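You operate a simulated robot arm through the tools that you are given. There is no shell and no other tool.

You run a simulated robot arm. Do the job below in one go: nothing can be reset, and whatever is moved stays where it is left.

TASK
Run the motor in reverse at about 260 rpm, then lever to Stop and pump off.
Fine: start the pump once, set the lever, then the throttle marked for that way; no load; valves stay.

Only the result counts: the job must be done as asked and must still hold three seconds after the hand-in. Knocking over, shifting, dropping, spilling or breaking anything else fails it.

THE ROBOT
A 7-joint arm with a two-finger parallel gripper, fixed in place. Base frame: the origin is on the floor under the middle of its stand, x ahead of it, y to its left, z up. Units: m, degrees, N and s.
With the tool pointing down near the work surface it reaches from about 0.44 to 0.92 m from the base axis. Its first joint turns from -143.0 to 143.0 degrees. Payload 3 kg.
Tool frame: the origin (TCP) lies between the finger pads and is the grasp point; the fingertips stand 0.03 m ahead of it; z points along the fingers, y is the line along which they close. Largest opening 0.094 m; finger width 0.028, thickness 0.01; the body of the gripper, 0.05 by 0.096 m, starts 0.055 m behind the TCP.
Orientation is that of the tool frame in the base frame, as a unit quaternion [x, y, z, w]. With the fingers straight down and closing along the base's y, the tool's x points along the base's -x, its y along +y and its z along -z.

THE INTERFACE
- The arm moves only by the tool apply_moves. Its argument "series" is a list of rows, each a list of 7 numbers: the shift along the tool's x, y, z in m, then the turn, a rotation vector about the tool's x, y, z in degrees, then the opening in per cent of the stroke, from 0 (shut) to 100 (fully open). In form: [[tx, ty, tz, ax, ay, az, hand], ...]. A call has 1 to 20 rows; each row is the pose to reach, as a shift and turn from the pose commanded when the call began, along the tool's axes at that moment. A row lasts 0.2 s, in which the tool goes at most 0.05 m and 8.6 degrees; a call with a longer step from one row to the next is refused whole, and so is a gripper value outside its range. A pose out of reach is approached as far as the arm can. The call stops where the force on the tool passes 50 N (or 10 N more than at its start, if that is more) or the arm is blocked; 0.2 s more then pass. The fingers move at their own pace (about 0.072 m/s each) and stop on an object; they squeeze with about 28 N. The grip force told is the motor's: it shows also when the fingers shut on nothing. Time passes only in rows, and 0.2 s behind the last, so rows that repeat a pose let the fingers close. The reply holds the time, the measured pose of the TCP, the force on the tool along the base axes, the opening and the grip force, in the units named above and with some noise, with the torque about the TCP (base axes, N m) and any sound that the robot's microphone picked up.
- Cameras (640 x 400 px; columns grow to the right, rows downward): "scene" is fixed at [0.4058, 0.4918, 1.4515]; the picture's right is [-0.79, -0.61, 0.00], its down [-0.45, 0.58, -0.68] and it looks along [0.42, -0.54, -0.73] (base axes); focal length 214 px, centre (320, 200). "wrist" rides on the gripper at [0.076, 0.014, -0.102] in the tool frame; the picture's right is [-0.18, 0.98, 0.00], its down [-0.75, -0.14, -0.64] and it looks along [-0.63, -0.12, 0.77] (tool axes); focal length 243 px, centre (320, 200). There is no depth. A picture from a camera that has moved, and an enlarged one, comes with that camera's place and axes in the base frame and with its lens. The place of the scene camera against the robot may be out by one fixed shift of up to 0.018 m in any direction.
- grab_frame(camera): a new picture of that camera. It takes no simulated time.
- zoom(camera, box): a new picture of the part [left, top, right, bottom] of that camera's present view, enlarged. It takes no simulated time.
- hand_in(): hands the job in; it is judged then, once.

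Nothing tells you positions but the pictures and the camera data. Unless the task says otherwise, let go and move clear before handing in.

The tools are called after ">>>" by a JSON object that holds its "op" and its "data". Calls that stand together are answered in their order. apply_moves: Moves the arm, as the interface text tells. Its arguments: {"type":"object","properties":{"series":{"type":"array"}},"required":["series"]} The other tools are called the same way: grab_frame (camera) takes a picture; zoom (camera, box) takes an enlarged picture of a part of a camera's view; hand_in () hands the job in.

At the start:

```text
time: 0.0
eef_pos: [0.5686, 0.0178, 1.2514]
orientation: [0.001, 1.0, -0.001, -0.001]
ft_force: [0.1, -0.6, -0.3]
torque: [0.02, -0.04, 0.0]
width: 0.094
grasp_force: 0.0
```

scene: 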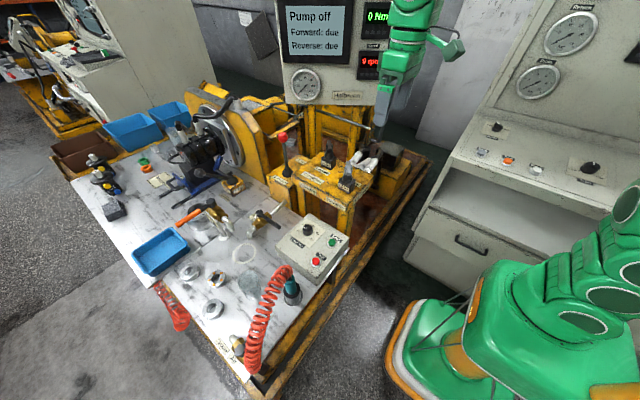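
wrist: 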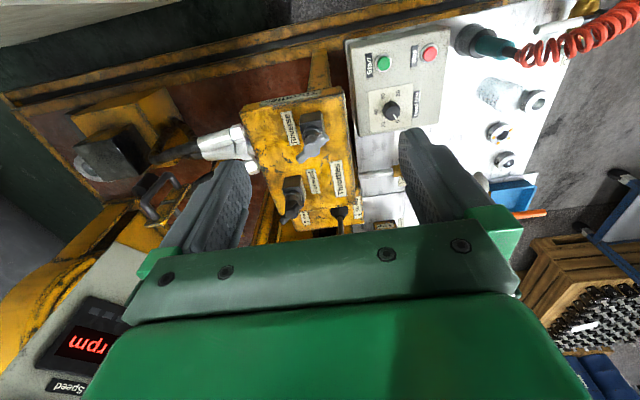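

I see a hydraulic test bench with a display panel, a lever with a red knob, two throttle knobs on a yellow block and a control box with start/stop buttons. I'll zoom in on the details before I move anything.

>>> {"op": "zoom", "data": {"camera": "scene", "box": [250, 120, 410, 220]}}

>>> {"op": "zoom", "data": {"camera": "scene", "box": [260, 200, 370, 290]}}

>>> {"op": "zoom", "data": {"camera": "scene", "box": [270, 0, 410, 110]}}

>>> {"op": "zoom", "data": {"camera": "wrist", "box": [230, 80, 390, 240]}}

>>> {"op": "zoom", "data": {"camera": "wrist", "box": [340, 20, 470, 140]}}

```text
4.00 times, centred on (330, 170) of scene
camera zoom: at [0.4058, 0.4918, 1.4515], right [-0.79, -0.61, 0.0], down [-0.45, 0.58, -0.68], along [0.42, -0.54, -0.73], focal length 858 px, centre (280, 320)
```

zoom: 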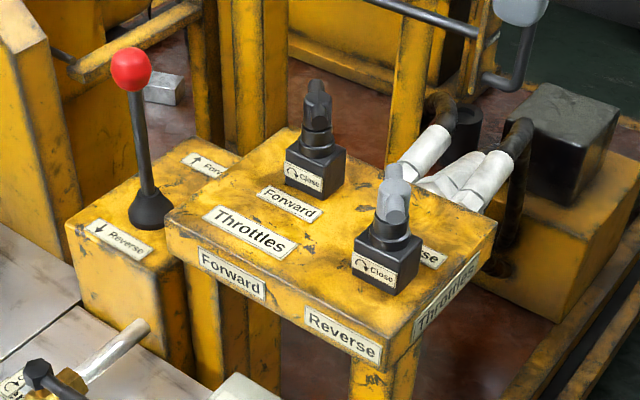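

```text
4.44 times, centred on (315, 245) of scene
camera zoom: at [0.4058, 0.4918, 1.4515], right [-0.79, -0.61, 0.0], down [-0.45, 0.58, -0.68], along [0.42, -0.54, -0.73], focal length 953 px, centre (342, 0)
```

zoom: 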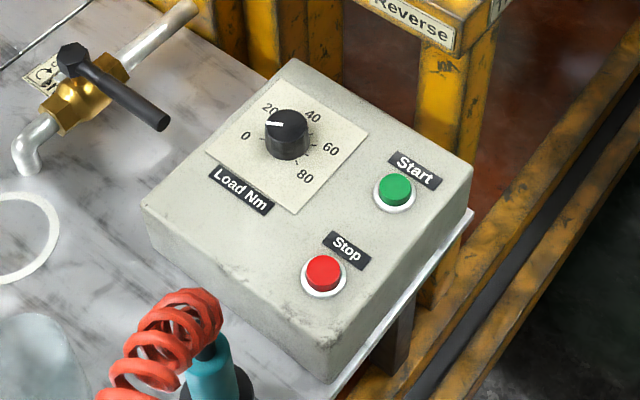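

```text
3.64 times, centred on (340, 55) of scene
camera zoom: at [0.4058, 0.4918, 1.4515], right [-0.79, -0.61, 0.0], down [-0.45, 0.58, -0.68], along [0.42, -0.54, -0.73], focal length 780 px, centre (247, 727)
```

zoom: 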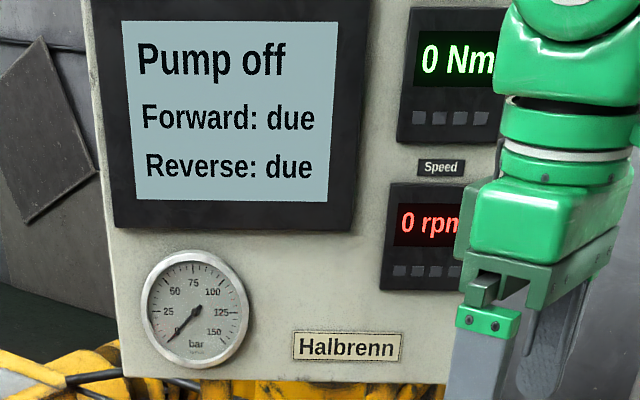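

```text
2.50 times, centred on (310, 160) of wrist
camera zoom: at [0.4937, 0.0323, 1.3543], right [0.18, 0.98, 0.0], down [0.75, -0.14, 0.64], along [0.63, -0.12, -0.77], focal length 606 px, centre (345, 300)
```

zoom: 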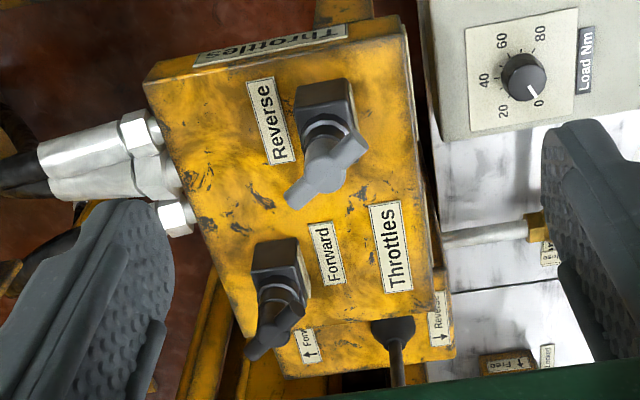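

```text
3.33 times, centred on (405, 80) of wrist
camera zoom: at [0.4937, 0.0323, 1.3543], right [0.18, 0.98, 0.0], down [0.75, -0.14, 0.64], along [0.63, -0.12, -0.77], focal length 809 px, centre (37, 600)
```

zoom: 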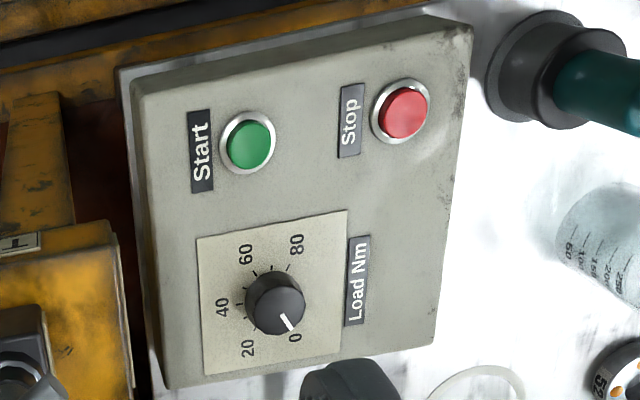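

The control box is near x 0.62, with Start around y 0.14 and Stop around y 0.24. The lever and throttles are further forward at about x 0.7–0.85, and the Reverse throttle is the one nearer the robot. I'll shift sideways at this safe height to get a second wrist view and pin down the positions.

>>> {"op": "apply_moves", "data": {"series": [[0, -0.04, 0, 0, 0, 0, 100], [0, -0.08, 0, 0, 0, 0, 100], [0, -0.12, 0, 0, 0, 0, 100], [0, -0.12, 0, 0, 0, 0, 100]]}}

```text
time: 1.0
eef_pos: [0.5682, -0.1035, 1.2514]
orientation: [0.001, 1.0, 0.001, 0.0]
ft_force: [-0.6, -1.6, 1.1]
torque: [0.0, 0.0, -0.02]
width: 0.0939
grasp_force: 0.0
```

The arm has moved about 0.12 m to the right. Next I'll take the second wrist view to triangulate, and look at the panel from the scene camera.

>>> {"op": "grab_frame", "data": {"camera": "wrist"}}

>>> {"op": "grab_frame", "data": {"camera": "scene"}}

>>> {"op": "zoom", "data": {"camera": "wrist", "box": [280, 60, 440, 240]}}

```text
taken
camera wrist: at [0.4924, -0.0888, 1.3539], right [0.19, 0.98, 0.0], down [0.75, -0.14, 0.64], along [0.63, -0.12, -0.77], focal length 243 px, centre (320, 200)
```

wrist: 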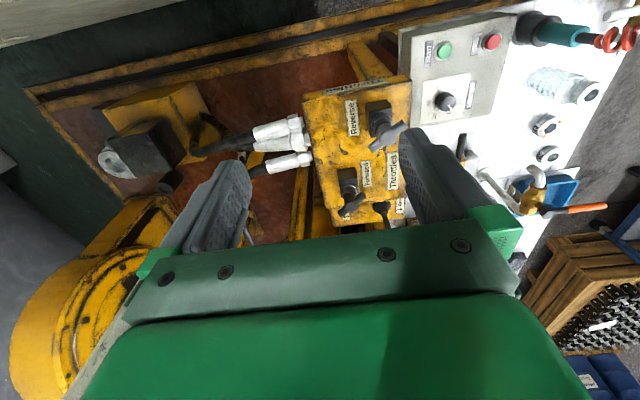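

```text
taken
```

scene: 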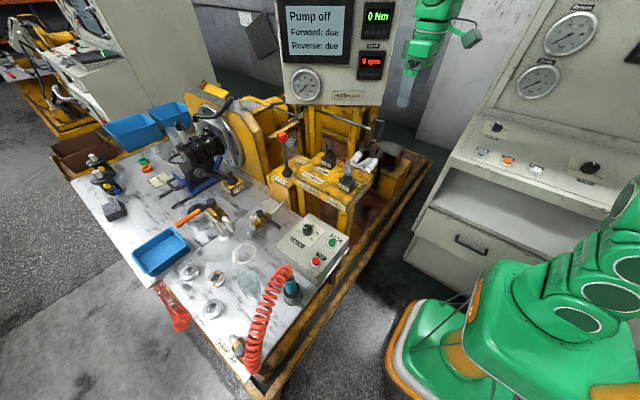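

```text
2.22 times, centred on (360, 150) of wrist
camera zoom: at [0.4924, -0.0888, 1.3539], right [0.19, 0.98, 0.0], down [0.75, -0.14, 0.64], along [0.63, -0.12, -0.77], focal length 539 px, centre (231, 311)
```

zoom: 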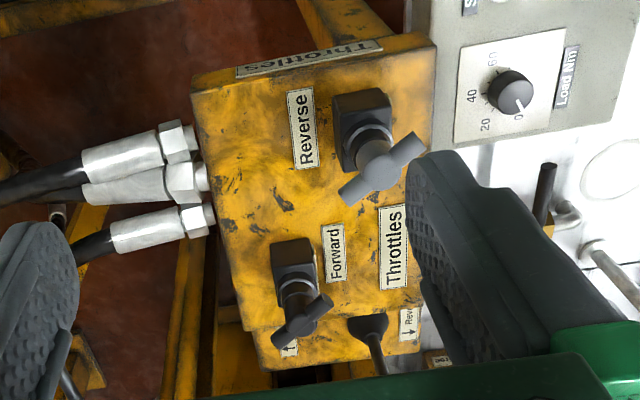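

The triangulation agrees across views: Reverse throttle bar near (0.680, -0.014, 0.99), Start near (0.623, 0.146, 0.77), Stop near (0.624, 0.244, 0.765), and lever ball near (0.967, 0, 1.01). Before acting I'll zoom in on the throttle arrows, the lever and the displays.

>>> {"op": "zoom", "data": {"camera": "scene", "box": [325, 155, 375, 205]}}

>>> {"op": "zoom", "data": {"camera": "scene", "box": [260, 120, 320, 200]}}

>>> {"op": "zoom", "data": {"camera": "scene", "box": [270, 0, 410, 110]}}

>>> {"op": "zoom", "data": {"camera": "scene", "box": [300, 135, 360, 185]}}

>>> {"op": "zoom", "data": {"camera": "wrist", "box": [350, 80, 430, 150]}}

```text
8.00 times, centred on (350, 180) of scene
camera zoom: at [0.4058, 0.4918, 1.4515], right [-0.79, -0.61, 0.0], down [-0.45, 0.58, -0.68], along [0.42, -0.54, -0.73], focal length 1716 px, centre (80, 360)
```

zoom: 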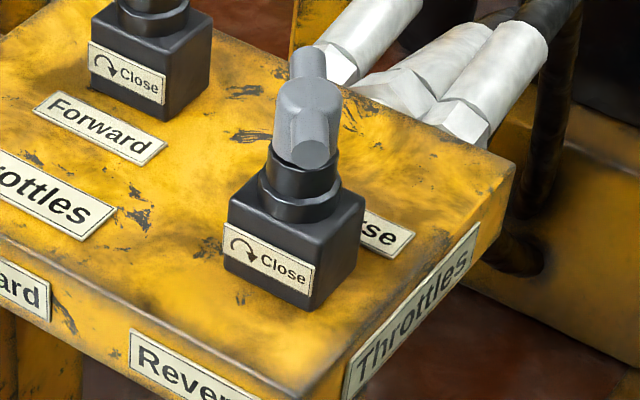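

```text
5.00 times, centred on (290, 160) of scene
camera zoom: at [0.4058, 0.4918, 1.4515], right [-0.79, -0.61, 0.0], down [-0.45, 0.58, -0.68], along [0.42, -0.54, -0.73], focal length 1072 px, centre (470, 400)
```

zoom: 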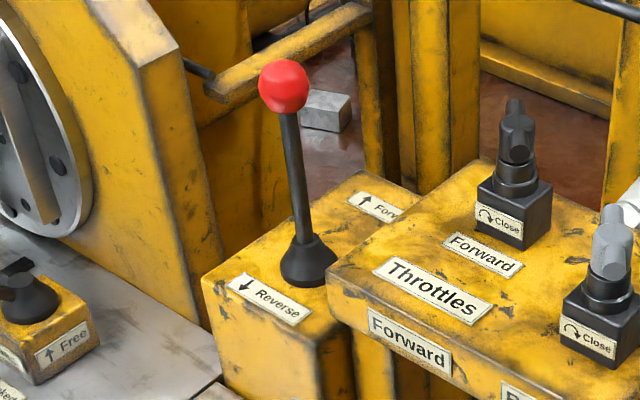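

```text
3.64 times, centred on (340, 55) of scene
camera zoom: at [0.4058, 0.4918, 1.4515], right [-0.79, -0.61, 0.0], down [-0.45, 0.58, -0.68], along [0.42, -0.54, -0.73], focal length 780 px, centre (247, 727)
```

zoom: 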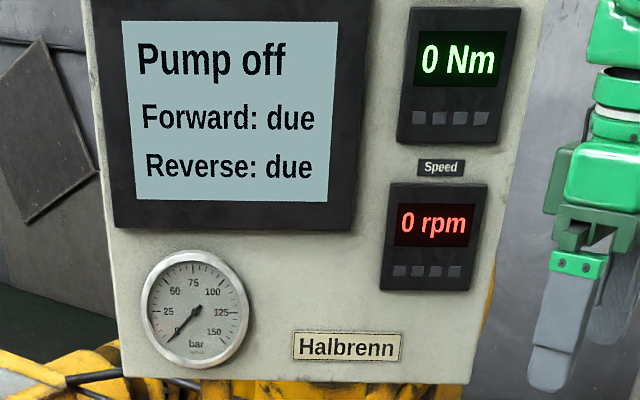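

```text
8.00 times, centred on (330, 160) of scene
camera zoom: at [0.4058, 0.4918, 1.4515], right [-0.79, -0.61, 0.0], down [-0.45, 0.58, -0.68], along [0.42, -0.54, -0.73], focal length 1716 px, centre (240, 520)
```

zoom: 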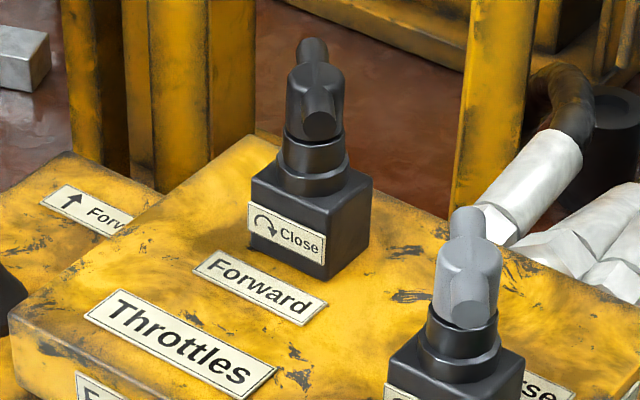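

```text
5.71 times, centred on (390, 115) of wrist
camera zoom: at [0.4924, -0.0888, 1.3539], right [0.19, 0.98, 0.0], down [0.75, -0.14, 0.64], along [0.63, -0.12, -0.77], focal length 1386 px, centre (-80, 686)
```

zoom: 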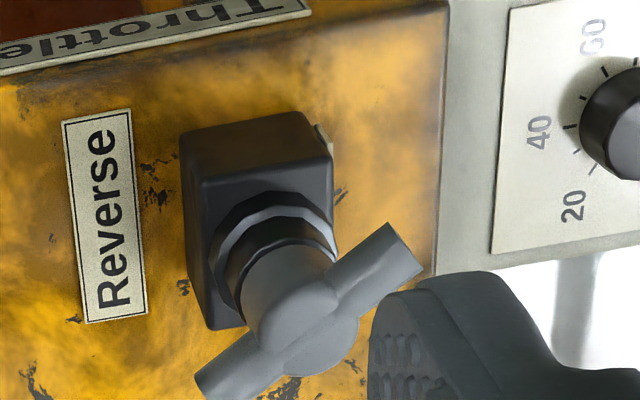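

Both throttles close clockwise, so turning the Reverse one counter-clockwise should raise the speed. The lever is upright at Stop, and Reverse is toward +y. I'll shut the fingers and move above the green Start button.

>>> {"op": "apply_moves", "data": {"series": [[-0.009, 0.041, 0, 0, 0, 0, 60], [-0.018, 0.083, 0, 0, 0, 0, 20], [-0.027, 0.124, 0, 0, 0, 0, 0], [-0.036, 0.165, 0, 0, 0, 0, 0], [-0.045, 0.207, 0, 0, 0, 0, 0], [-0.0545, 0.248, 0, 0, 0, 0, 0], [-0.0545, 0.248, 0.045, 0, 0, 0, 0], [-0.0545, 0.248, 0.09, 0, 0, 0, 0], [-0.0545, 0.248, 0.135, 0, 0, 0, 0], [-0.0545, 0.248, 0.18, 0, 0, 0, 0], [-0.0545, 0.248, 0.225, 0, 0, 0, 0], [-0.0545, 0.248, 0.27, 0, 0, 0, 0], [-0.0545, 0.248, 0.315, 0, 0, 0, 0], [-0.0545, 0.248, 0.35, 0, 0, 0, 0], [-0.0545, 0.248, 0.35, 0, 0, 0, 0]]}}

>>> {"op": "grab_frame", "data": {"camera": "wrist"}}

>>> {"op": "grab_frame", "data": {"camera": "scene"}}

>>> {"op": "zoom", "data": {"camera": "scene", "box": [260, 190, 380, 290]}}

```text
time: 4.2
eef_pos: [0.6229, 0.1463, 0.9006]
orientation: [0.002, 1.0, 0.0, 0.0]
ft_force: [0.9, 0.1, -0.1]
torque: [0.0, 0.01, 0.0]
width: 0.0
grasp_force: 28.2
```

```text
taken
camera wrist: at [0.5475, 0.1596, 1.0038], right [0.18, 0.98, 0.0], down [0.75, -0.14, 0.64], along [0.63, -0.12, -0.77], focal length 243 px, centre (320, 200)
```

wrist: 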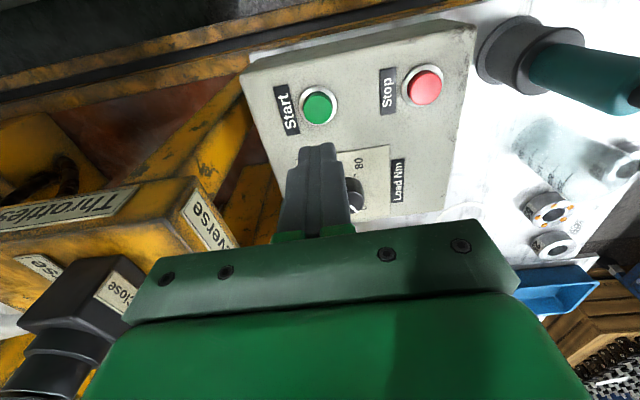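

```text
taken
```

scene: 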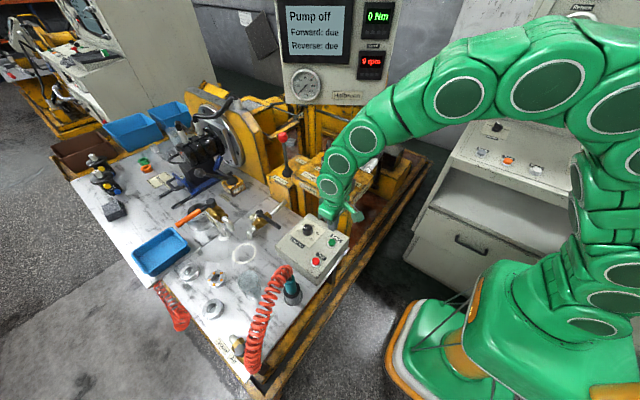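

```text
4.00 times, centred on (320, 240) of scene
camera zoom: at [0.4058, 0.4918, 1.4515], right [-0.79, -0.61, 0.0], down [-0.45, 0.58, -0.68], along [0.42, -0.54, -0.73], focal length 858 px, centre (320, 40)
```

zoom: 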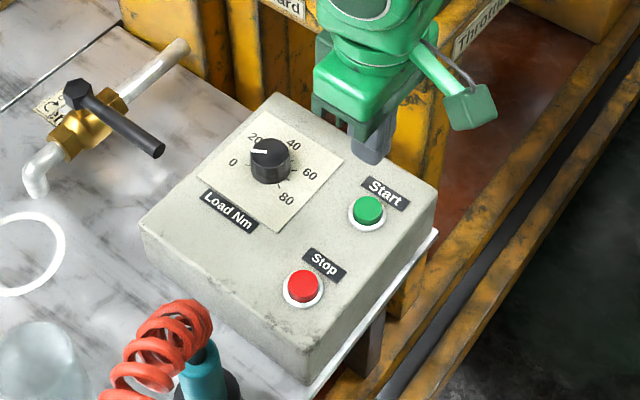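

The fingertips are just above the Start button, and I've refined its centre to about (0.620, 0.144) with the top near z 0.78. I'll go down in small steps and watch the force and sound.

>>> {"op": "apply_moves", "data": {"series": [[0.0015, -0.001, 0.04, 0, 0, 0, 0], [0.0025, -0.0018, 0.075, 0, 0, 0, 0], [0.0025, -0.0018, 0.08, 0, 0, 0, 0], [0.0025, -0.0018, 0.084, 0, 0, 0, 0], [0.0025, -0.0018, 0.087, 0, 0, 0, 0], [0.0025, -0.0018, 0.09, 0, 0, 0, 0], [0.0025, -0.0018, 0.092, 0, 0, 0, 0]]}}

>>> {"op": "zoom", "data": {"camera": "scene", "box": [310, 200, 370, 260]}}

>>> {"op": "zoom", "data": {"camera": "scene", "box": [270, 0, 410, 110]}}

```text
time: 5.8
eef_pos: [0.6229, 0.1438, 0.8103]
orientation: [0.001, 1.0, 0.0, 0.0]
ft_force: [-2.1, -9.3, 23.8]
torque: [-0.27, 0.16, 0.05]
width: 0.0
grasp_force: 27.7
heard: click
```

```text
6.67 times, centred on (340, 230) of scene
camera zoom: at [0.4058, 0.4918, 1.4515], right [-0.79, -0.61, 0.0], down [-0.45, 0.58, -0.68], along [0.42, -0.54, -0.73], focal length 1430 px, centre (187, 0)
```

zoom: 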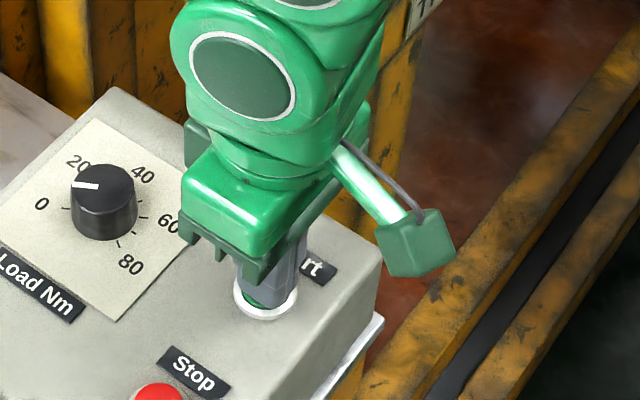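

```text
3.64 times, centred on (340, 55) of scene
camera zoom: at [0.4058, 0.4918, 1.4515], right [-0.79, -0.61, 0.0], down [-0.45, 0.58, -0.68], along [0.42, -0.54, -0.73], focal length 780 px, centre (247, 727)
```

zoom: 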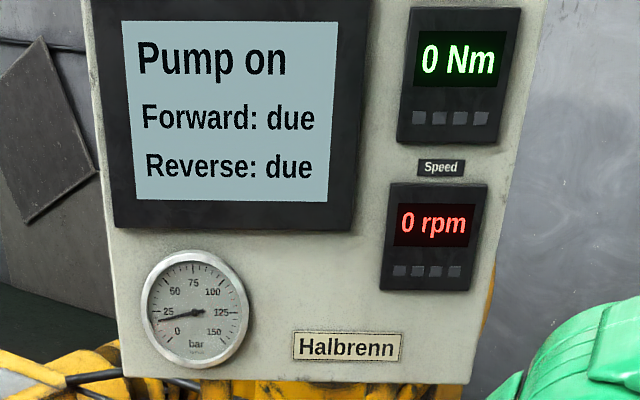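

The pump is on after one click. I'll lift straight off the button, then move up and forward toward the lever.

>>> {"op": "apply_moves", "data": {"series": [[0, 0, -0.02, 0, 0, 0, 0], [0, 0, -0.065, 0, 0, 0, 0], [0, 0, -0.11, 0, 0, 0, 0], [0, 0, -0.155, 0, 0, 0, 0], [0, 0, -0.2, 0, 0, 0, 0], [0, 0, -0.245, 0, 0, 0, 0], [0, 0, -0.29, 0, 0, 0, 0], [0, 0, -0.335, 0, 0, 0, 0], [-0.035, -0.03, -0.335, 0, 0, 0, 20], [-0.07, -0.06, -0.335, 0, 0, 0, 40], [-0.105, -0.09, -0.335, 0, 0, 0, 60], [-0.14, -0.12, -0.335, 0, 0, 0, 80], [-0.16, -0.146, -0.335, 0, 0, 0, 100], [-0.16, -0.146, -0.335, 0, 0, 0, 100]]}}

>>> {"op": "grab_frame", "data": {"camera": "wrist"}}

>>> {"op": "grab_frame", "data": {"camera": "scene"}}

```text
time: 8.8
eef_pos: [0.781, -0.0018, 1.1432]
orientation: [0.002, 1.0, 0.0, -0.001]
ft_force: [-0.1, -0.5, -0.5]
torque: [-0.01, 0.0, 0.02]
width: 0.094
grasp_force: 0.0
```

```text
taken
camera wrist: at [0.7056, 0.0111, 1.2463], right [0.18, 0.98, 0.0], down [0.75, -0.14, 0.64], along [0.63, -0.12, -0.77], focal length 243 px, centre (320, 200)
```

wrist: 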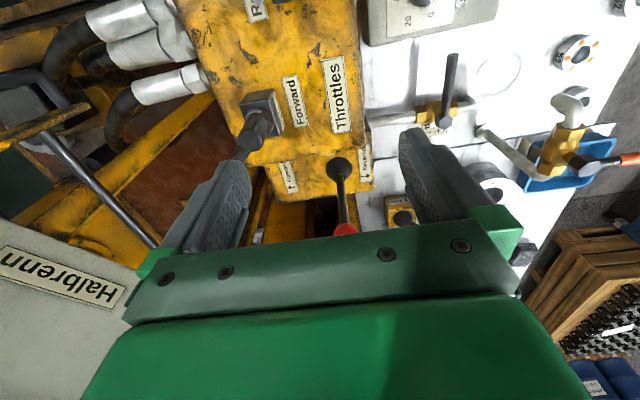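

```text
taken
```

scene: 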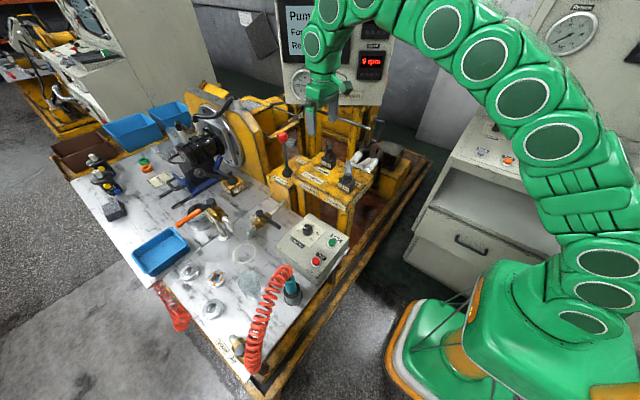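

The lever is confirmed upright at about x 0.967, y 0.002, with its ball near z 1.01. I'll tilt the tool forward about 45° from this height so it can reach out to the lever.

>>> {"op": "apply_moves", "data": {"series": [[0, 0, 0, 0, -8, 0, 100], [0, 0, 0, 0, -16, 0, 100], [0, 0, 0, 0, -24, 0, 100], [0, 0, 0, 0, -32, 0, 100], [0, 0, 0, 0, -40, 0, 100], [0, 0, 0, 0, -45, 0, 100], [0, 0, 0, 0, -45, 0, 100]]}}

>>> {"op": "grab_frame", "data": {"camera": "wrist"}}

>>> {"op": "grab_frame", "data": {"camera": "scene"}}

```text
time: 10.4
eef_pos: [0.7815, -0.0016, 1.1444]
orientation: [0.001, 0.923, 0.0, 0.384]
ft_force: [-0.5, 0.6, -0.7]
torque: [0.02, 0.0, -0.01]
width: 0.0942
grasp_force: 0.0
```

```text
taken
camera wrist: at [0.6553, 0.0123, 1.1634], right [0.13, 0.98, 0.13], down [0.08, -0.14, 0.99], along [0.99, -0.12, -0.09], focal length 243 px, centre (320, 200)
```

wrist: 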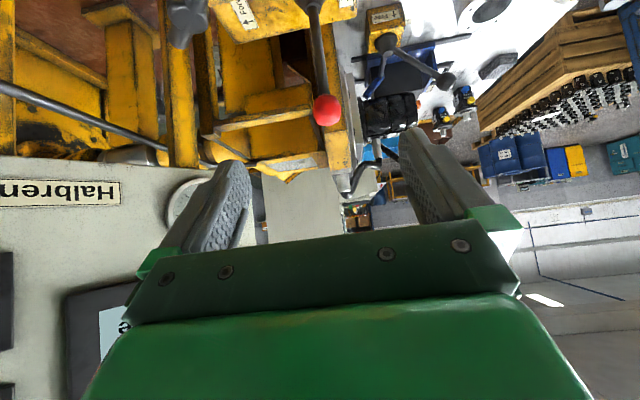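

```text
taken
```

scene: 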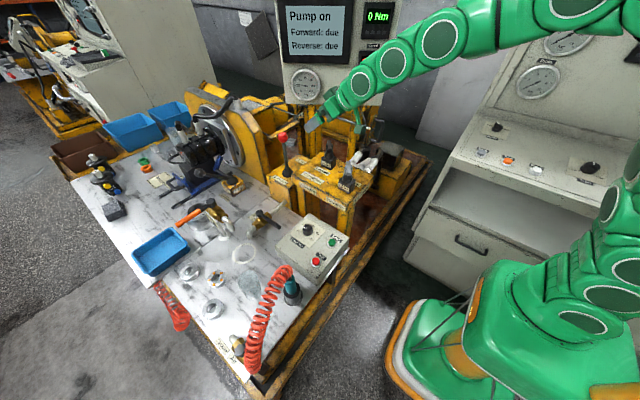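

The pump is on. The ball shows at (327, 110) in the wrist view, which fits (0.967, 0.001, 1.015). I'll approach along the finger direction with the gripper open so it straddles the ball, and stop short to check.

>>> {"op": "apply_moves", "data": {"series": [[-0.013, 0.001, 0.034, 0, 0, 0, 100], [-0.026, 0.002, 0.068, 0, 0, 0, 100], [-0.0393, 0.0026, 0.1026, 0, 0, 0, 100], [-0.0393, 0.0026, 0.13, 0, 0, 0, 100], [-0.0393, 0.0026, 0.16, 0, 0, 0, 100], [-0.0393, 0.0026, 0.16, 0, 0, 0, 100]]}}

>>> {"op": "grab_frame", "data": {"camera": "wrist"}}

>>> {"op": "zoom", "data": {"camera": "scene", "box": [240, 80, 380, 200]}}

```text
time: 11.8
eef_pos: [0.9223, 0.0001, 1.0585]
orientation: [0.0, 0.924, 0.0, 0.383]
ft_force: [0.1, 0.1, 0.4]
torque: [-0.02, -0.01, 0.0]
width: 0.0936
grasp_force: 0.0
```

```text
taken
camera wrist: at [0.7957, 0.0145, 1.0777], right [0.13, 0.98, 0.13], down [0.08, -0.14, 0.99], along [0.99, -0.12, -0.1], focal length 243 px, centre (320, 200)
```

wrist: 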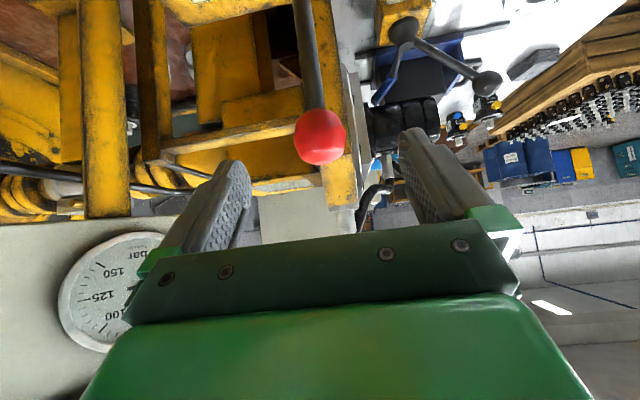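

```text
3.33 times, centred on (310, 140) of scene
camera zoom: at [0.4058, 0.4918, 1.4515], right [-0.79, -0.61, 0.0], down [-0.45, 0.58, -0.68], along [0.42, -0.54, -0.73], focal length 715 px, centre (353, 400)
```

zoom: 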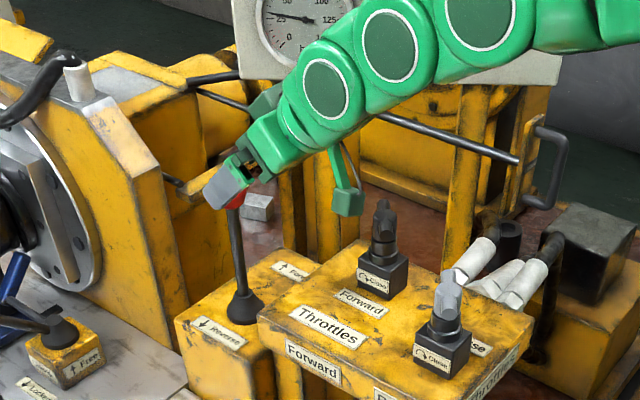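

The ball sits between the open fingers in line with the tool, at about (0.967, 0.0005, 1.015). I'll advance the last 6 cm to straddle it.

>>> {"op": "apply_moves", "data": {"series": [[0, 0.0005, 0.03, 0, 0, 0, 100], [0, 0.0005, 0.055, 0, 0, 0, 100], [0, 0.0005, 0.064, 0, 0, 0, 100], [0, 0.0005, 0.064, 0, 0, 0, 100]]}}

>>> {"op": "grab_frame", "data": {"camera": "wrist"}}

>>> {"op": "zoom", "data": {"camera": "scene", "box": [240, 80, 380, 200]}}

```text
time: 12.8
eef_pos: [0.966, 0.0014, 1.0147]
orientation: [0.001, 0.924, 0.0, 0.382]
ft_force: [-0.4, 0.3, -0.1]
torque: [0.03, 0.0, -0.05]
width: 0.0942
grasp_force: 0.0
```

```text
taken
camera wrist: at [0.8413, 0.0149, 1.0327], right [0.13, 0.98, 0.13], down [0.08, -0.14, 0.99], along [0.99, -0.12, -0.1], focal length 243 px, centre (320, 200)
```

wrist: 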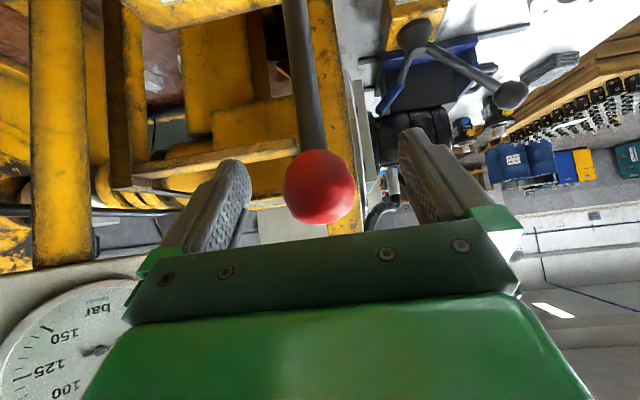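

```text
3.33 times, centred on (310, 140) of scene
camera zoom: at [0.4058, 0.4918, 1.4515], right [-0.79, -0.61, 0.0], down [-0.45, 0.58, -0.68], along [0.42, -0.54, -0.73], focal length 715 px, centre (353, 400)
```

zoom: 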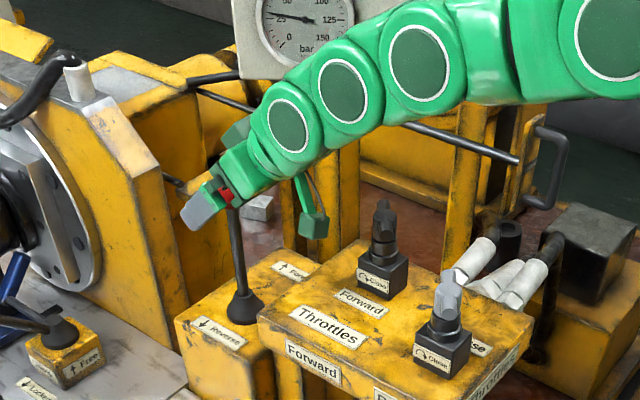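

The ball is centred between the fingers. I'll narrow the gap to just over the ball's width without squeezing it, then ease the lever toward +y (Reverse) along its arc.

>>> {"op": "apply_moves", "data": {"series": [[0, 0, 0, 0, 0, 0, 46], [0, 0, 0, 0, 0, 0, 46], [0, 0, 0, 0, 0, 0, 46], [0.0002, 0.01, 0.0002, 0, 0, 0, 46], [0.0008, 0.02, 0.0008, 0, 0, 0, 46], [0.0018, 0.03, 0.0018, 0, 0, 0, 46], [0.0032, 0.04, 0.0032, 0, 0, 0, 46], [0.0032, 0.04, 0.0032, 0, 0, 0, 46]]}}

>>> {"op": "grab_frame", "data": {"camera": "wrist"}}

>>> {"op": "zoom", "data": {"camera": "scene", "box": [240, 80, 380, 200]}}

>>> {"op": "zoom", "data": {"camera": "scene", "box": [270, 0, 410, 110]}}

```text
time: 14.6
eef_pos: [0.9671, 0.0415, 1.01]
orientation: [0.0, 0.924, -0.001, 0.383]
ft_force: [0.6, -0.6, -0.4]
torque: [0.0, 0.03, -0.01]
width: 0.0432
grasp_force: 0.0
```

```text
taken
camera wrist: at [0.8412, 0.0553, 1.0283], right [0.13, 0.98, 0.13], down [0.08, -0.14, 0.99], along [0.99, -0.12, -0.1], focal length 243 px, centre (320, 200)
```

wrist: 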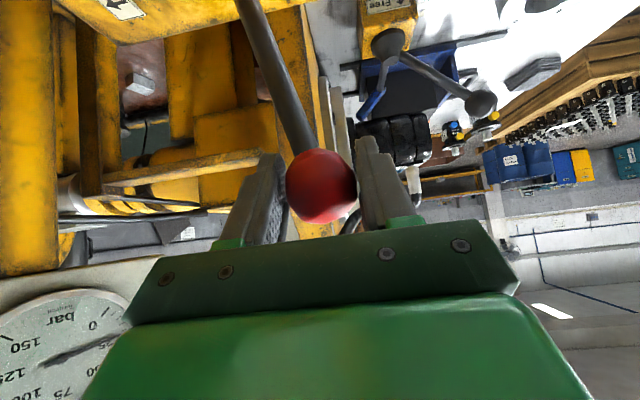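

```text
3.33 times, centred on (310, 140) of scene
camera zoom: at [0.4058, 0.4918, 1.4515], right [-0.79, -0.61, 0.0], down [-0.45, 0.58, -0.68], along [0.42, -0.54, -0.73], focal length 715 px, centre (353, 400)
```

zoom: 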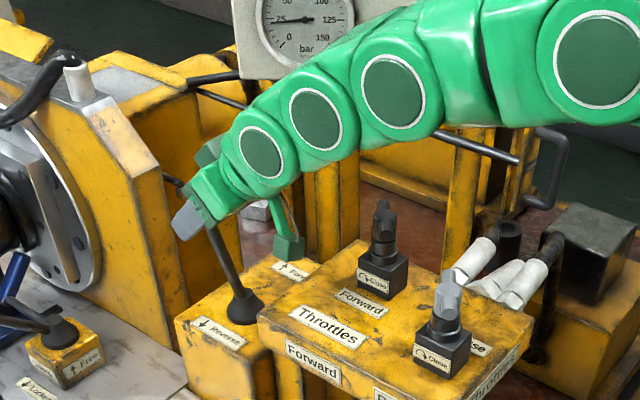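

```text
3.64 times, centred on (340, 55) of scene
camera zoom: at [0.4058, 0.4918, 1.4515], right [-0.79, -0.61, 0.0], down [-0.45, 0.58, -0.68], along [0.42, -0.54, -0.73], focal length 780 px, centre (247, 727)
```

zoom: 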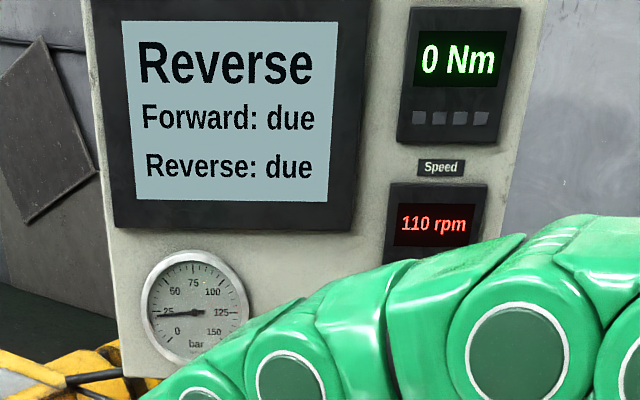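

The display already reads "Reverse" at 110 rpm, with the lever at about 13°. I'll push a little further along the arc so it is firmly seated, watching the force.

>>> {"op": "apply_moves", "data": {"series": [[0.0012, 0.007, 0.0012, 0, 0, 0, 46], [0.0026, 0.014, 0.0026, 0, 0, 0, 46], [0.0042, 0.021, 0.0042, 0, 0, 0, 46], [0.0042, 0.021, 0.0042, 0, 0, 0, 46]]}}

>>> {"op": "grab_frame", "data": {"camera": "wrist"}}

>>> {"op": "zoom", "data": {"camera": "scene", "box": [270, 0, 410, 110]}}

```text
time: 15.6
eef_pos: [0.9675, 0.0618, 1.0029]
orientation: [0.0, 0.924, 0.0, 0.383]
ft_force: [-0.4, 0.4, 0.1]
torque: [0.04, -0.01, -0.03]
width: 0.0434
grasp_force: 0.3
```

```text
taken
camera wrist: at [0.8416, 0.0764, 1.0219], right [0.13, 0.98, 0.13], down [0.08, -0.14, 0.99], along [0.99, -0.12, -0.1], focal length 243 px, centre (320, 200)
```

wrist: 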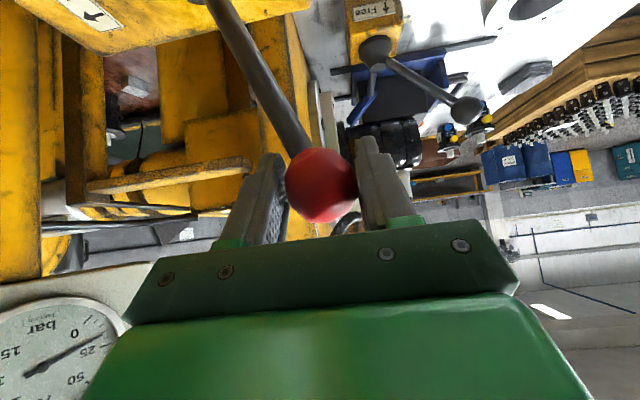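

```text
3.64 times, centred on (340, 55) of scene
camera zoom: at [0.4058, 0.4918, 1.4515], right [-0.79, -0.61, 0.0], down [-0.45, 0.58, -0.68], along [0.42, -0.54, -0.73], focal length 780 px, centre (247, 727)
```

zoom: 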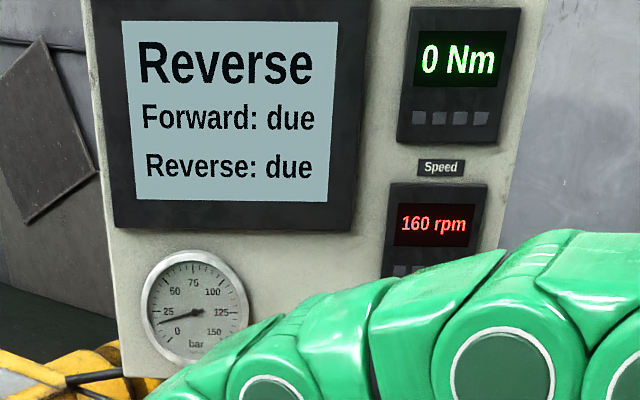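

The reading is now 160 rpm, still with no resistance. I'll hold here for a second to see whether that is ramp-up or depends on the lever angle.

>>> {"op": "apply_moves", "data": {"series": [[0, 0, 0, 0, 0, 0, 46], [0, 0, 0, 0, 0, 0, 46], [0, 0, 0, 0, 0, 0, 46], [0, 0, 0, 0, 0, 0, 46], [0, 0, 0, 0, 0, 0, 46]]}}

>>> {"op": "zoom", "data": {"camera": "scene", "box": [270, 0, 410, 110]}}

```text
time: 16.8
eef_pos: [0.9678, 0.0635, 1.0032]
orientation: [0.0, 0.924, 0.001, 0.382]
ft_force: [1.0, 1.7, 0.0]
torque: [0.0, -0.04, 0.04]
width: 0.0442
grasp_force: 1.7
```

```text
3.64 times, centred on (340, 55) of scene
camera zoom: at [0.4058, 0.4918, 1.4515], right [-0.79, -0.61, 0.0], down [-0.45, 0.58, -0.68], along [0.42, -0.54, -0.73], focal length 780 px, centre (247, 727)
```

zoom: 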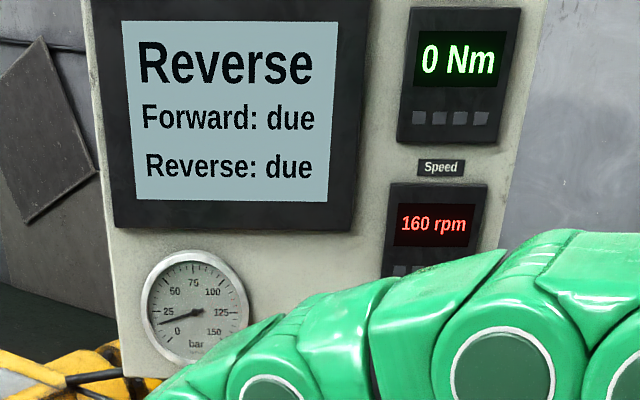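

Speed is steady at 160 rpm, and the lever is pulling gently toward +y, which feels like an over-centre detent. I'll follow it a bit further to its end.

>>> {"op": "apply_moves", "data": {"series": [[0.0012, 0.005, 0.0012, 0, 0, 0, 50], [0.0025, 0.01, 0.0025, 0, 0, 0, 50], [0.004, 0.015, 0.004, 0, 0, 0, 50], [0.0055, 0.02, 0.0055, 0, 0, 0, 50], [0.0055, 0.02, 0.0055, 0, 0, 0, 50]]}}

>>> {"op": "grab_frame", "data": {"camera": "wrist"}}

>>> {"op": "zoom", "data": {"camera": "scene", "box": [270, 0, 410, 110]}}

>>> {"op": "zoom", "data": {"camera": "scene", "box": [240, 80, 380, 200]}}

```text
time: 18.0
eef_pos: [0.9682, 0.0807, 0.9969]
orientation: [0.001, 0.923, -0.001, 0.385]
ft_force: [8.1, -20.3, 16.7]
torque: [-0.34, -0.1, 0.05]
width: 0.0587
grasp_force: 10.0
```

```text
taken
camera wrist: at [0.8424, 0.095, 1.0158], right [0.13, 0.98, 0.13], down [0.08, -0.14, 0.99], along [0.99, -0.12, -0.09], focal length 243 px, centre (320, 200)
```

wrist: 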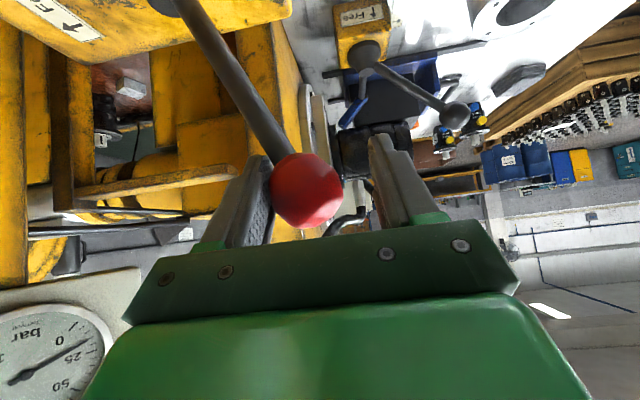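

```text
3.64 times, centred on (340, 55) of scene
camera zoom: at [0.4058, 0.4918, 1.4515], right [-0.79, -0.61, 0.0], down [-0.45, 0.58, -0.68], along [0.42, -0.54, -0.73], focal length 780 px, centre (247, 727)
```

zoom: 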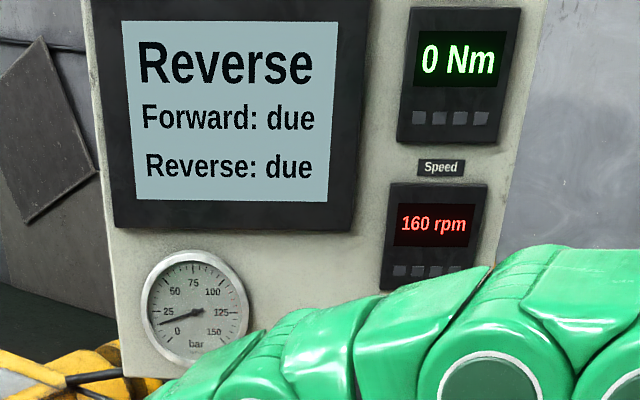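

```text
3.33 times, centred on (310, 140) of scene
camera zoom: at [0.4058, 0.4918, 1.4515], right [-0.79, -0.61, 0.0], down [-0.45, 0.58, -0.68], along [0.42, -0.54, -0.73], focal length 715 px, centre (353, 400)
```

zoom: 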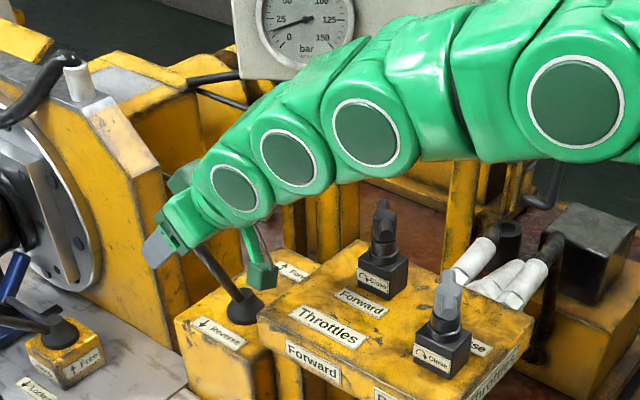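

The lever has reached its Reverse end stop at roughly 23°, and speed holds at 160 rpm. I'll relax the push, open the fingers, back out along the finger axis and check that the lever stays.

>>> {"op": "apply_moves", "data": {"series": [[-0.001, -0.006, -0.001, 0, 0, 0, 60], [-0.001, -0.01, -0.001, 0, 0, 0, 80], [-0.001, -0.01, -0.001, 0, 0, 0, 100], [-0.001, -0.01, -0.001, 0, 0, 0, 100], [-0.001, -0.01, -0.02, 0, 0, 0, 100], [-0.001, -0.01, -0.06, 0, 0, 0, 100], [-0.001, -0.01, -0.105, 0, 0, 0, 100], [-0.001, -0.01, -0.15, 0, 0, 0, 100], [-0.001, -0.01, -0.19, 0, 0, 0, 100], [-0.001, -0.01, -0.19, 0, 0, 0, 100]]}}

>>> {"op": "grab_frame", "data": {"camera": "wrist"}}

>>> {"op": "grab_frame", "data": {"camera": "scene"}}

```text
time: 20.2
eef_pos: [0.8336, 0.073, 1.1302]
orientation: [0.0, 0.924, 0.0, 0.382]
ft_force: [0.6, 0.1, -0.5]
torque: [0.01, 0.0, -0.03]
width: 0.0941
grasp_force: 0.0
```

```text
taken
camera wrist: at [0.7087, 0.0867, 1.1496], right [0.13, 0.98, 0.13], down [0.08, -0.14, 0.99], along [0.99, -0.12, -0.1], focal length 243 px, centre (320, 200)
```

wrist: 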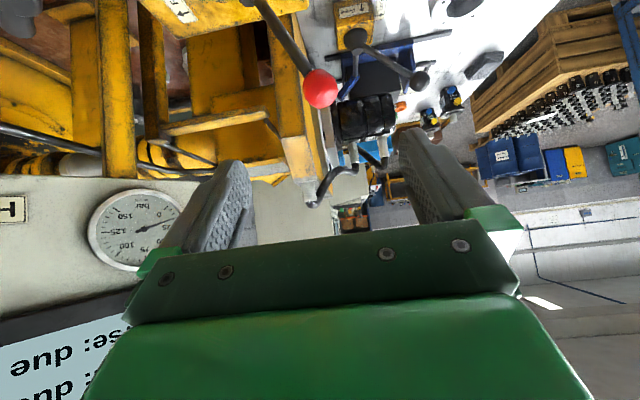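

```text
taken
```

scene: 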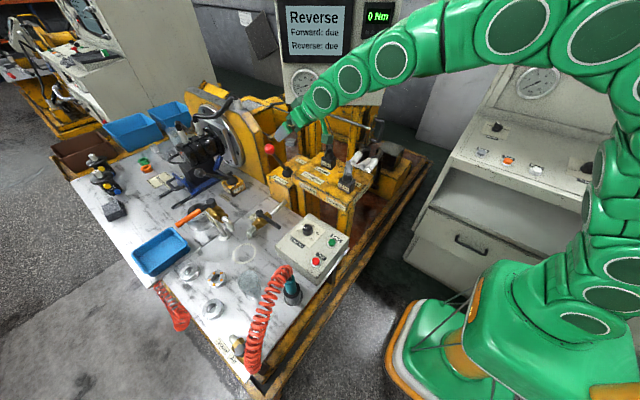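

The lever stays in Reverse, with its ball near y 0.073. I'll return the tool to pointing down and move above the Reverse throttle.

>>> {"op": "apply_moves", "data": {"series": [[0.012, -0.0144, -0.024, 0, 7.5, 0, 100], [0.0242, -0.0288, -0.048, 0, 15, 0, 100], [0.0363, -0.0432, -0.072, 0, 22.5, 0, 100], [0.0485, -0.0577, -0.096, 0, 30, 0, 100], [0.0606, -0.0721, -0.12, 0, 37.5, 0, 100], [0.0727, -0.0865, -0.1442, 0, 45.1, 0, 100], [0.0727, -0.0865, -0.1442, 0, 45.1, 0, 100]]}}

>>> {"op": "grab_frame", "data": {"camera": "wrist"}}

>>> {"op": "zoom", "data": {"camera": "scene", "box": [270, 0, 410, 110]}}

>>> {"op": "grab_frame", "data": {"camera": "scene"}}

```text
time: 21.8
eef_pos: [0.6805, -0.0148, 1.1807]
orientation: [0.0, 1.0, 0.0, -0.001]
ft_force: [0.2, -0.3, 0.4]
torque: [-0.03, 0.02, -0.01]
width: 0.0938
grasp_force: 0.0
```

```text
taken
camera wrist: at [0.6053, -0.0005, 1.2844], right [0.19, 0.98, 0.0], down [0.76, -0.14, 0.64], along [0.63, -0.12, -0.77], focal length 243 px, centre (320, 200)
```

wrist: 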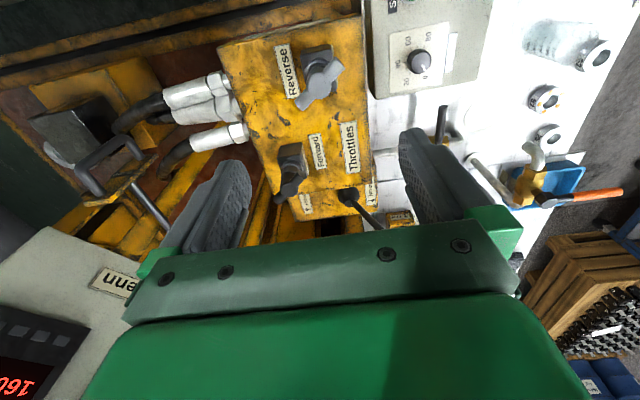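

```text
3.64 times, centred on (340, 55) of scene
camera zoom: at [0.4058, 0.4918, 1.4515], right [-0.79, -0.61, 0.0], down [-0.45, 0.58, -0.68], along [0.42, -0.54, -0.73], focal length 780 px, centre (247, 727)
```

zoom: 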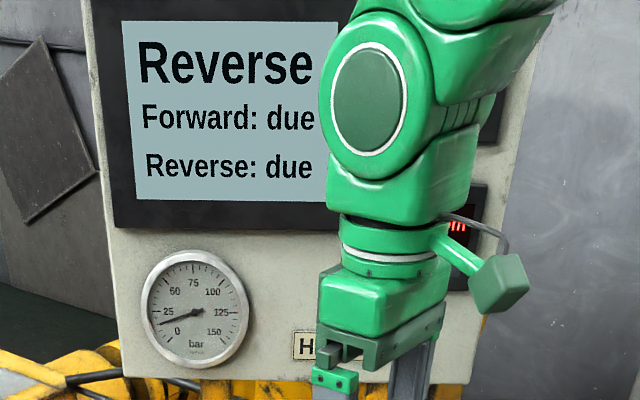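

```text
taken
```

scene: 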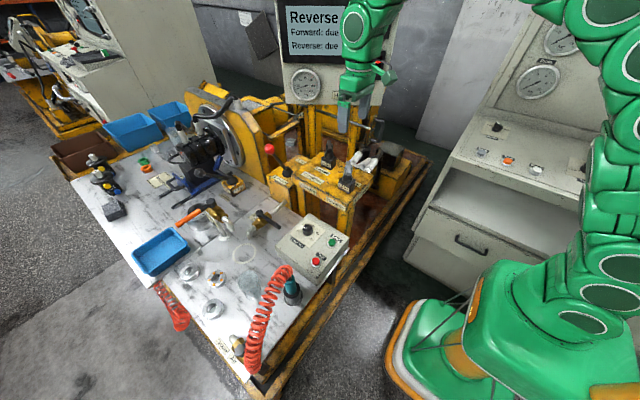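

The lever still reads Reverse and the pump is running. The wrist view gives a clear look at the Reverse handle, so I'll zoom in to get its exact angle and centre.

>>> {"op": "zoom", "data": {"camera": "wrist", "box": [280, 30, 380, 130]}}

>>> {"op": "zoom", "data": {"camera": "wrist", "box": [0, 300, 130, 400]}}

```text
4.00 times, centred on (330, 80) of wrist
camera zoom: at [0.6053, -0.0005, 1.2844], right [0.19, 0.98, 0.0], down [0.76, -0.14, 0.64], along [0.63, -0.12, -0.77], focal length 970 px, centre (280, 680)
```

zoom: 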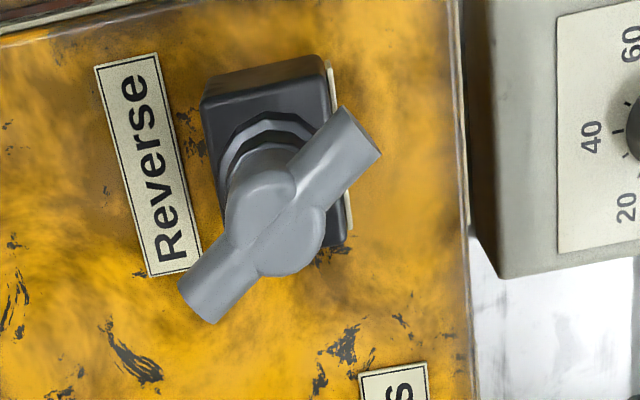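

```text
4.00 times, centred on (65, 350) of wrist
camera zoom: at [0.6053, -0.0005, 1.2844], right [0.19, 0.98, 0.0], down [0.76, -0.14, 0.64], along [0.63, -0.12, -0.77], focal length 970 px, centre (1340, -400)
```

zoom: 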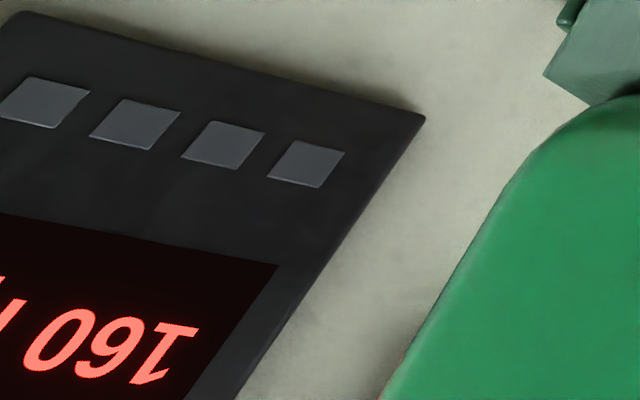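

The Reverse handle bar centre is about (0.679, -0.014, 0.994) and lies at roughly 121° in plan. I'll turn the tool so the fingers close across the bar and come down partway to check alignment.

>>> {"op": "apply_moves", "data": {"series": [[0, 0, 0, 0, 0, 8.4, 100], [0, 0, 0, 0, 0, 16.8, 100], [0, 0, 0, 0, 0, 25.2, 100], [0, 0, 0, 0, 0, 33.6, 100], [0, 0, 0, 0, 0, 42, 100], [0.0015, 0.0008, 0.0, 0, 0, 50.4, 100], [0.0015, 0.0008, 0, 0, 0, 58.5, 100], [0.0015, 0.0008, 0.04, 0, 0, 58.5, 100], [0.0015, 0.0008, 0.08, 0, 0, 58.5, 100], [0.0015, 0.0008, 0.11, 0, 0, 58.5, 100], [0.0015, 0.0008, 0.11, 0, 0, 58.5, 100]]}}

>>> {"op": "grab_frame", "data": {"camera": "wrist"}}

>>> {"op": "grab_frame", "data": {"camera": "scene"}}

>>> {"op": "zoom", "data": {"camera": "scene", "box": [300, 110, 400, 210]}}

```text
time: 24.2
eef_pos: [0.679, -0.0135, 1.0715]
orientation: [0.489, 0.872, 0.0, -0.001]
ft_force: [0.0, -0.2, 0.5]
torque: [0.02, -0.03, -0.05]
width: 0.094
grasp_force: 0.0
```

```text
taken
camera wrist: at [0.6519, 0.0587, 1.1737], right [0.93, 0.36, 0.0], down [0.27, -0.72, 0.64], along [0.23, -0.6, -0.77], focal length 243 px, centre (320, 200)
```

wrist: 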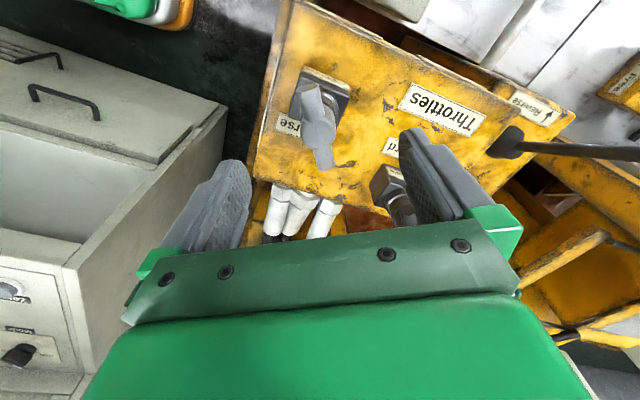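

```text
taken
```

scene: 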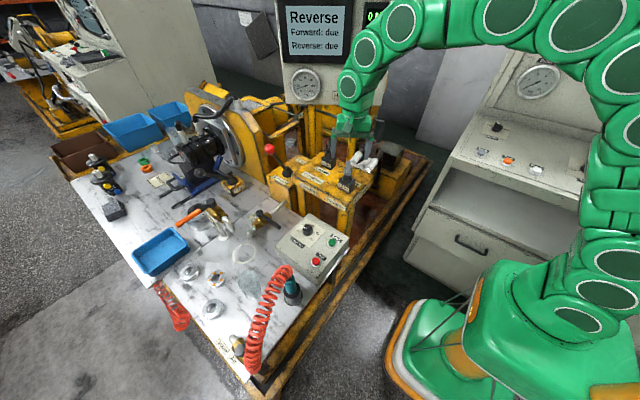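

```text
4.00 times, centred on (350, 160) of scene
camera zoom: at [0.4058, 0.4918, 1.4515], right [-0.79, -0.61, 0.0], down [-0.45, 0.58, -0.68], along [0.42, -0.54, -0.73], focal length 858 px, centre (200, 360)
```

zoom: 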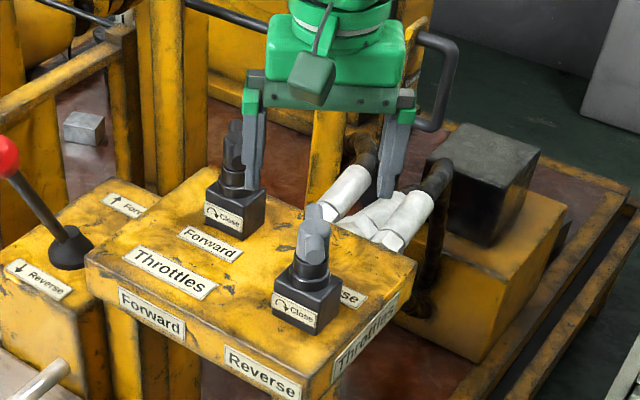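

The handle sits between the fingers. I'll zoom in for a final alignment check before lowering.

>>> {"op": "zoom", "data": {"camera": "wrist", "box": [260, 50, 400, 190]}}

```text
2.86 times, centred on (330, 120) of wrist
camera zoom: at [0.6519, 0.0587, 1.1737], right [0.93, 0.36, 0.0], down [0.27, -0.72, 0.64], along [0.23, -0.6, -0.77], focal length 693 px, centre (291, 429)
```

zoom: 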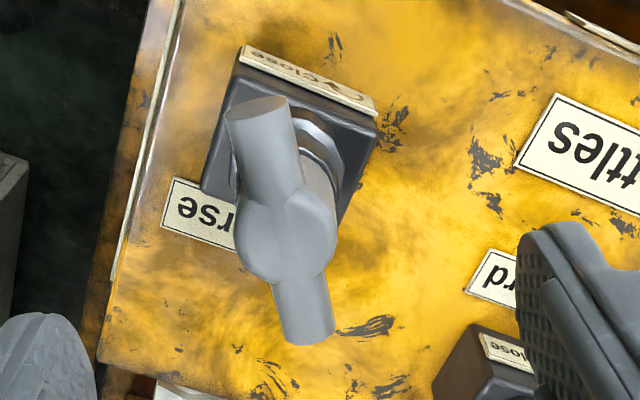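

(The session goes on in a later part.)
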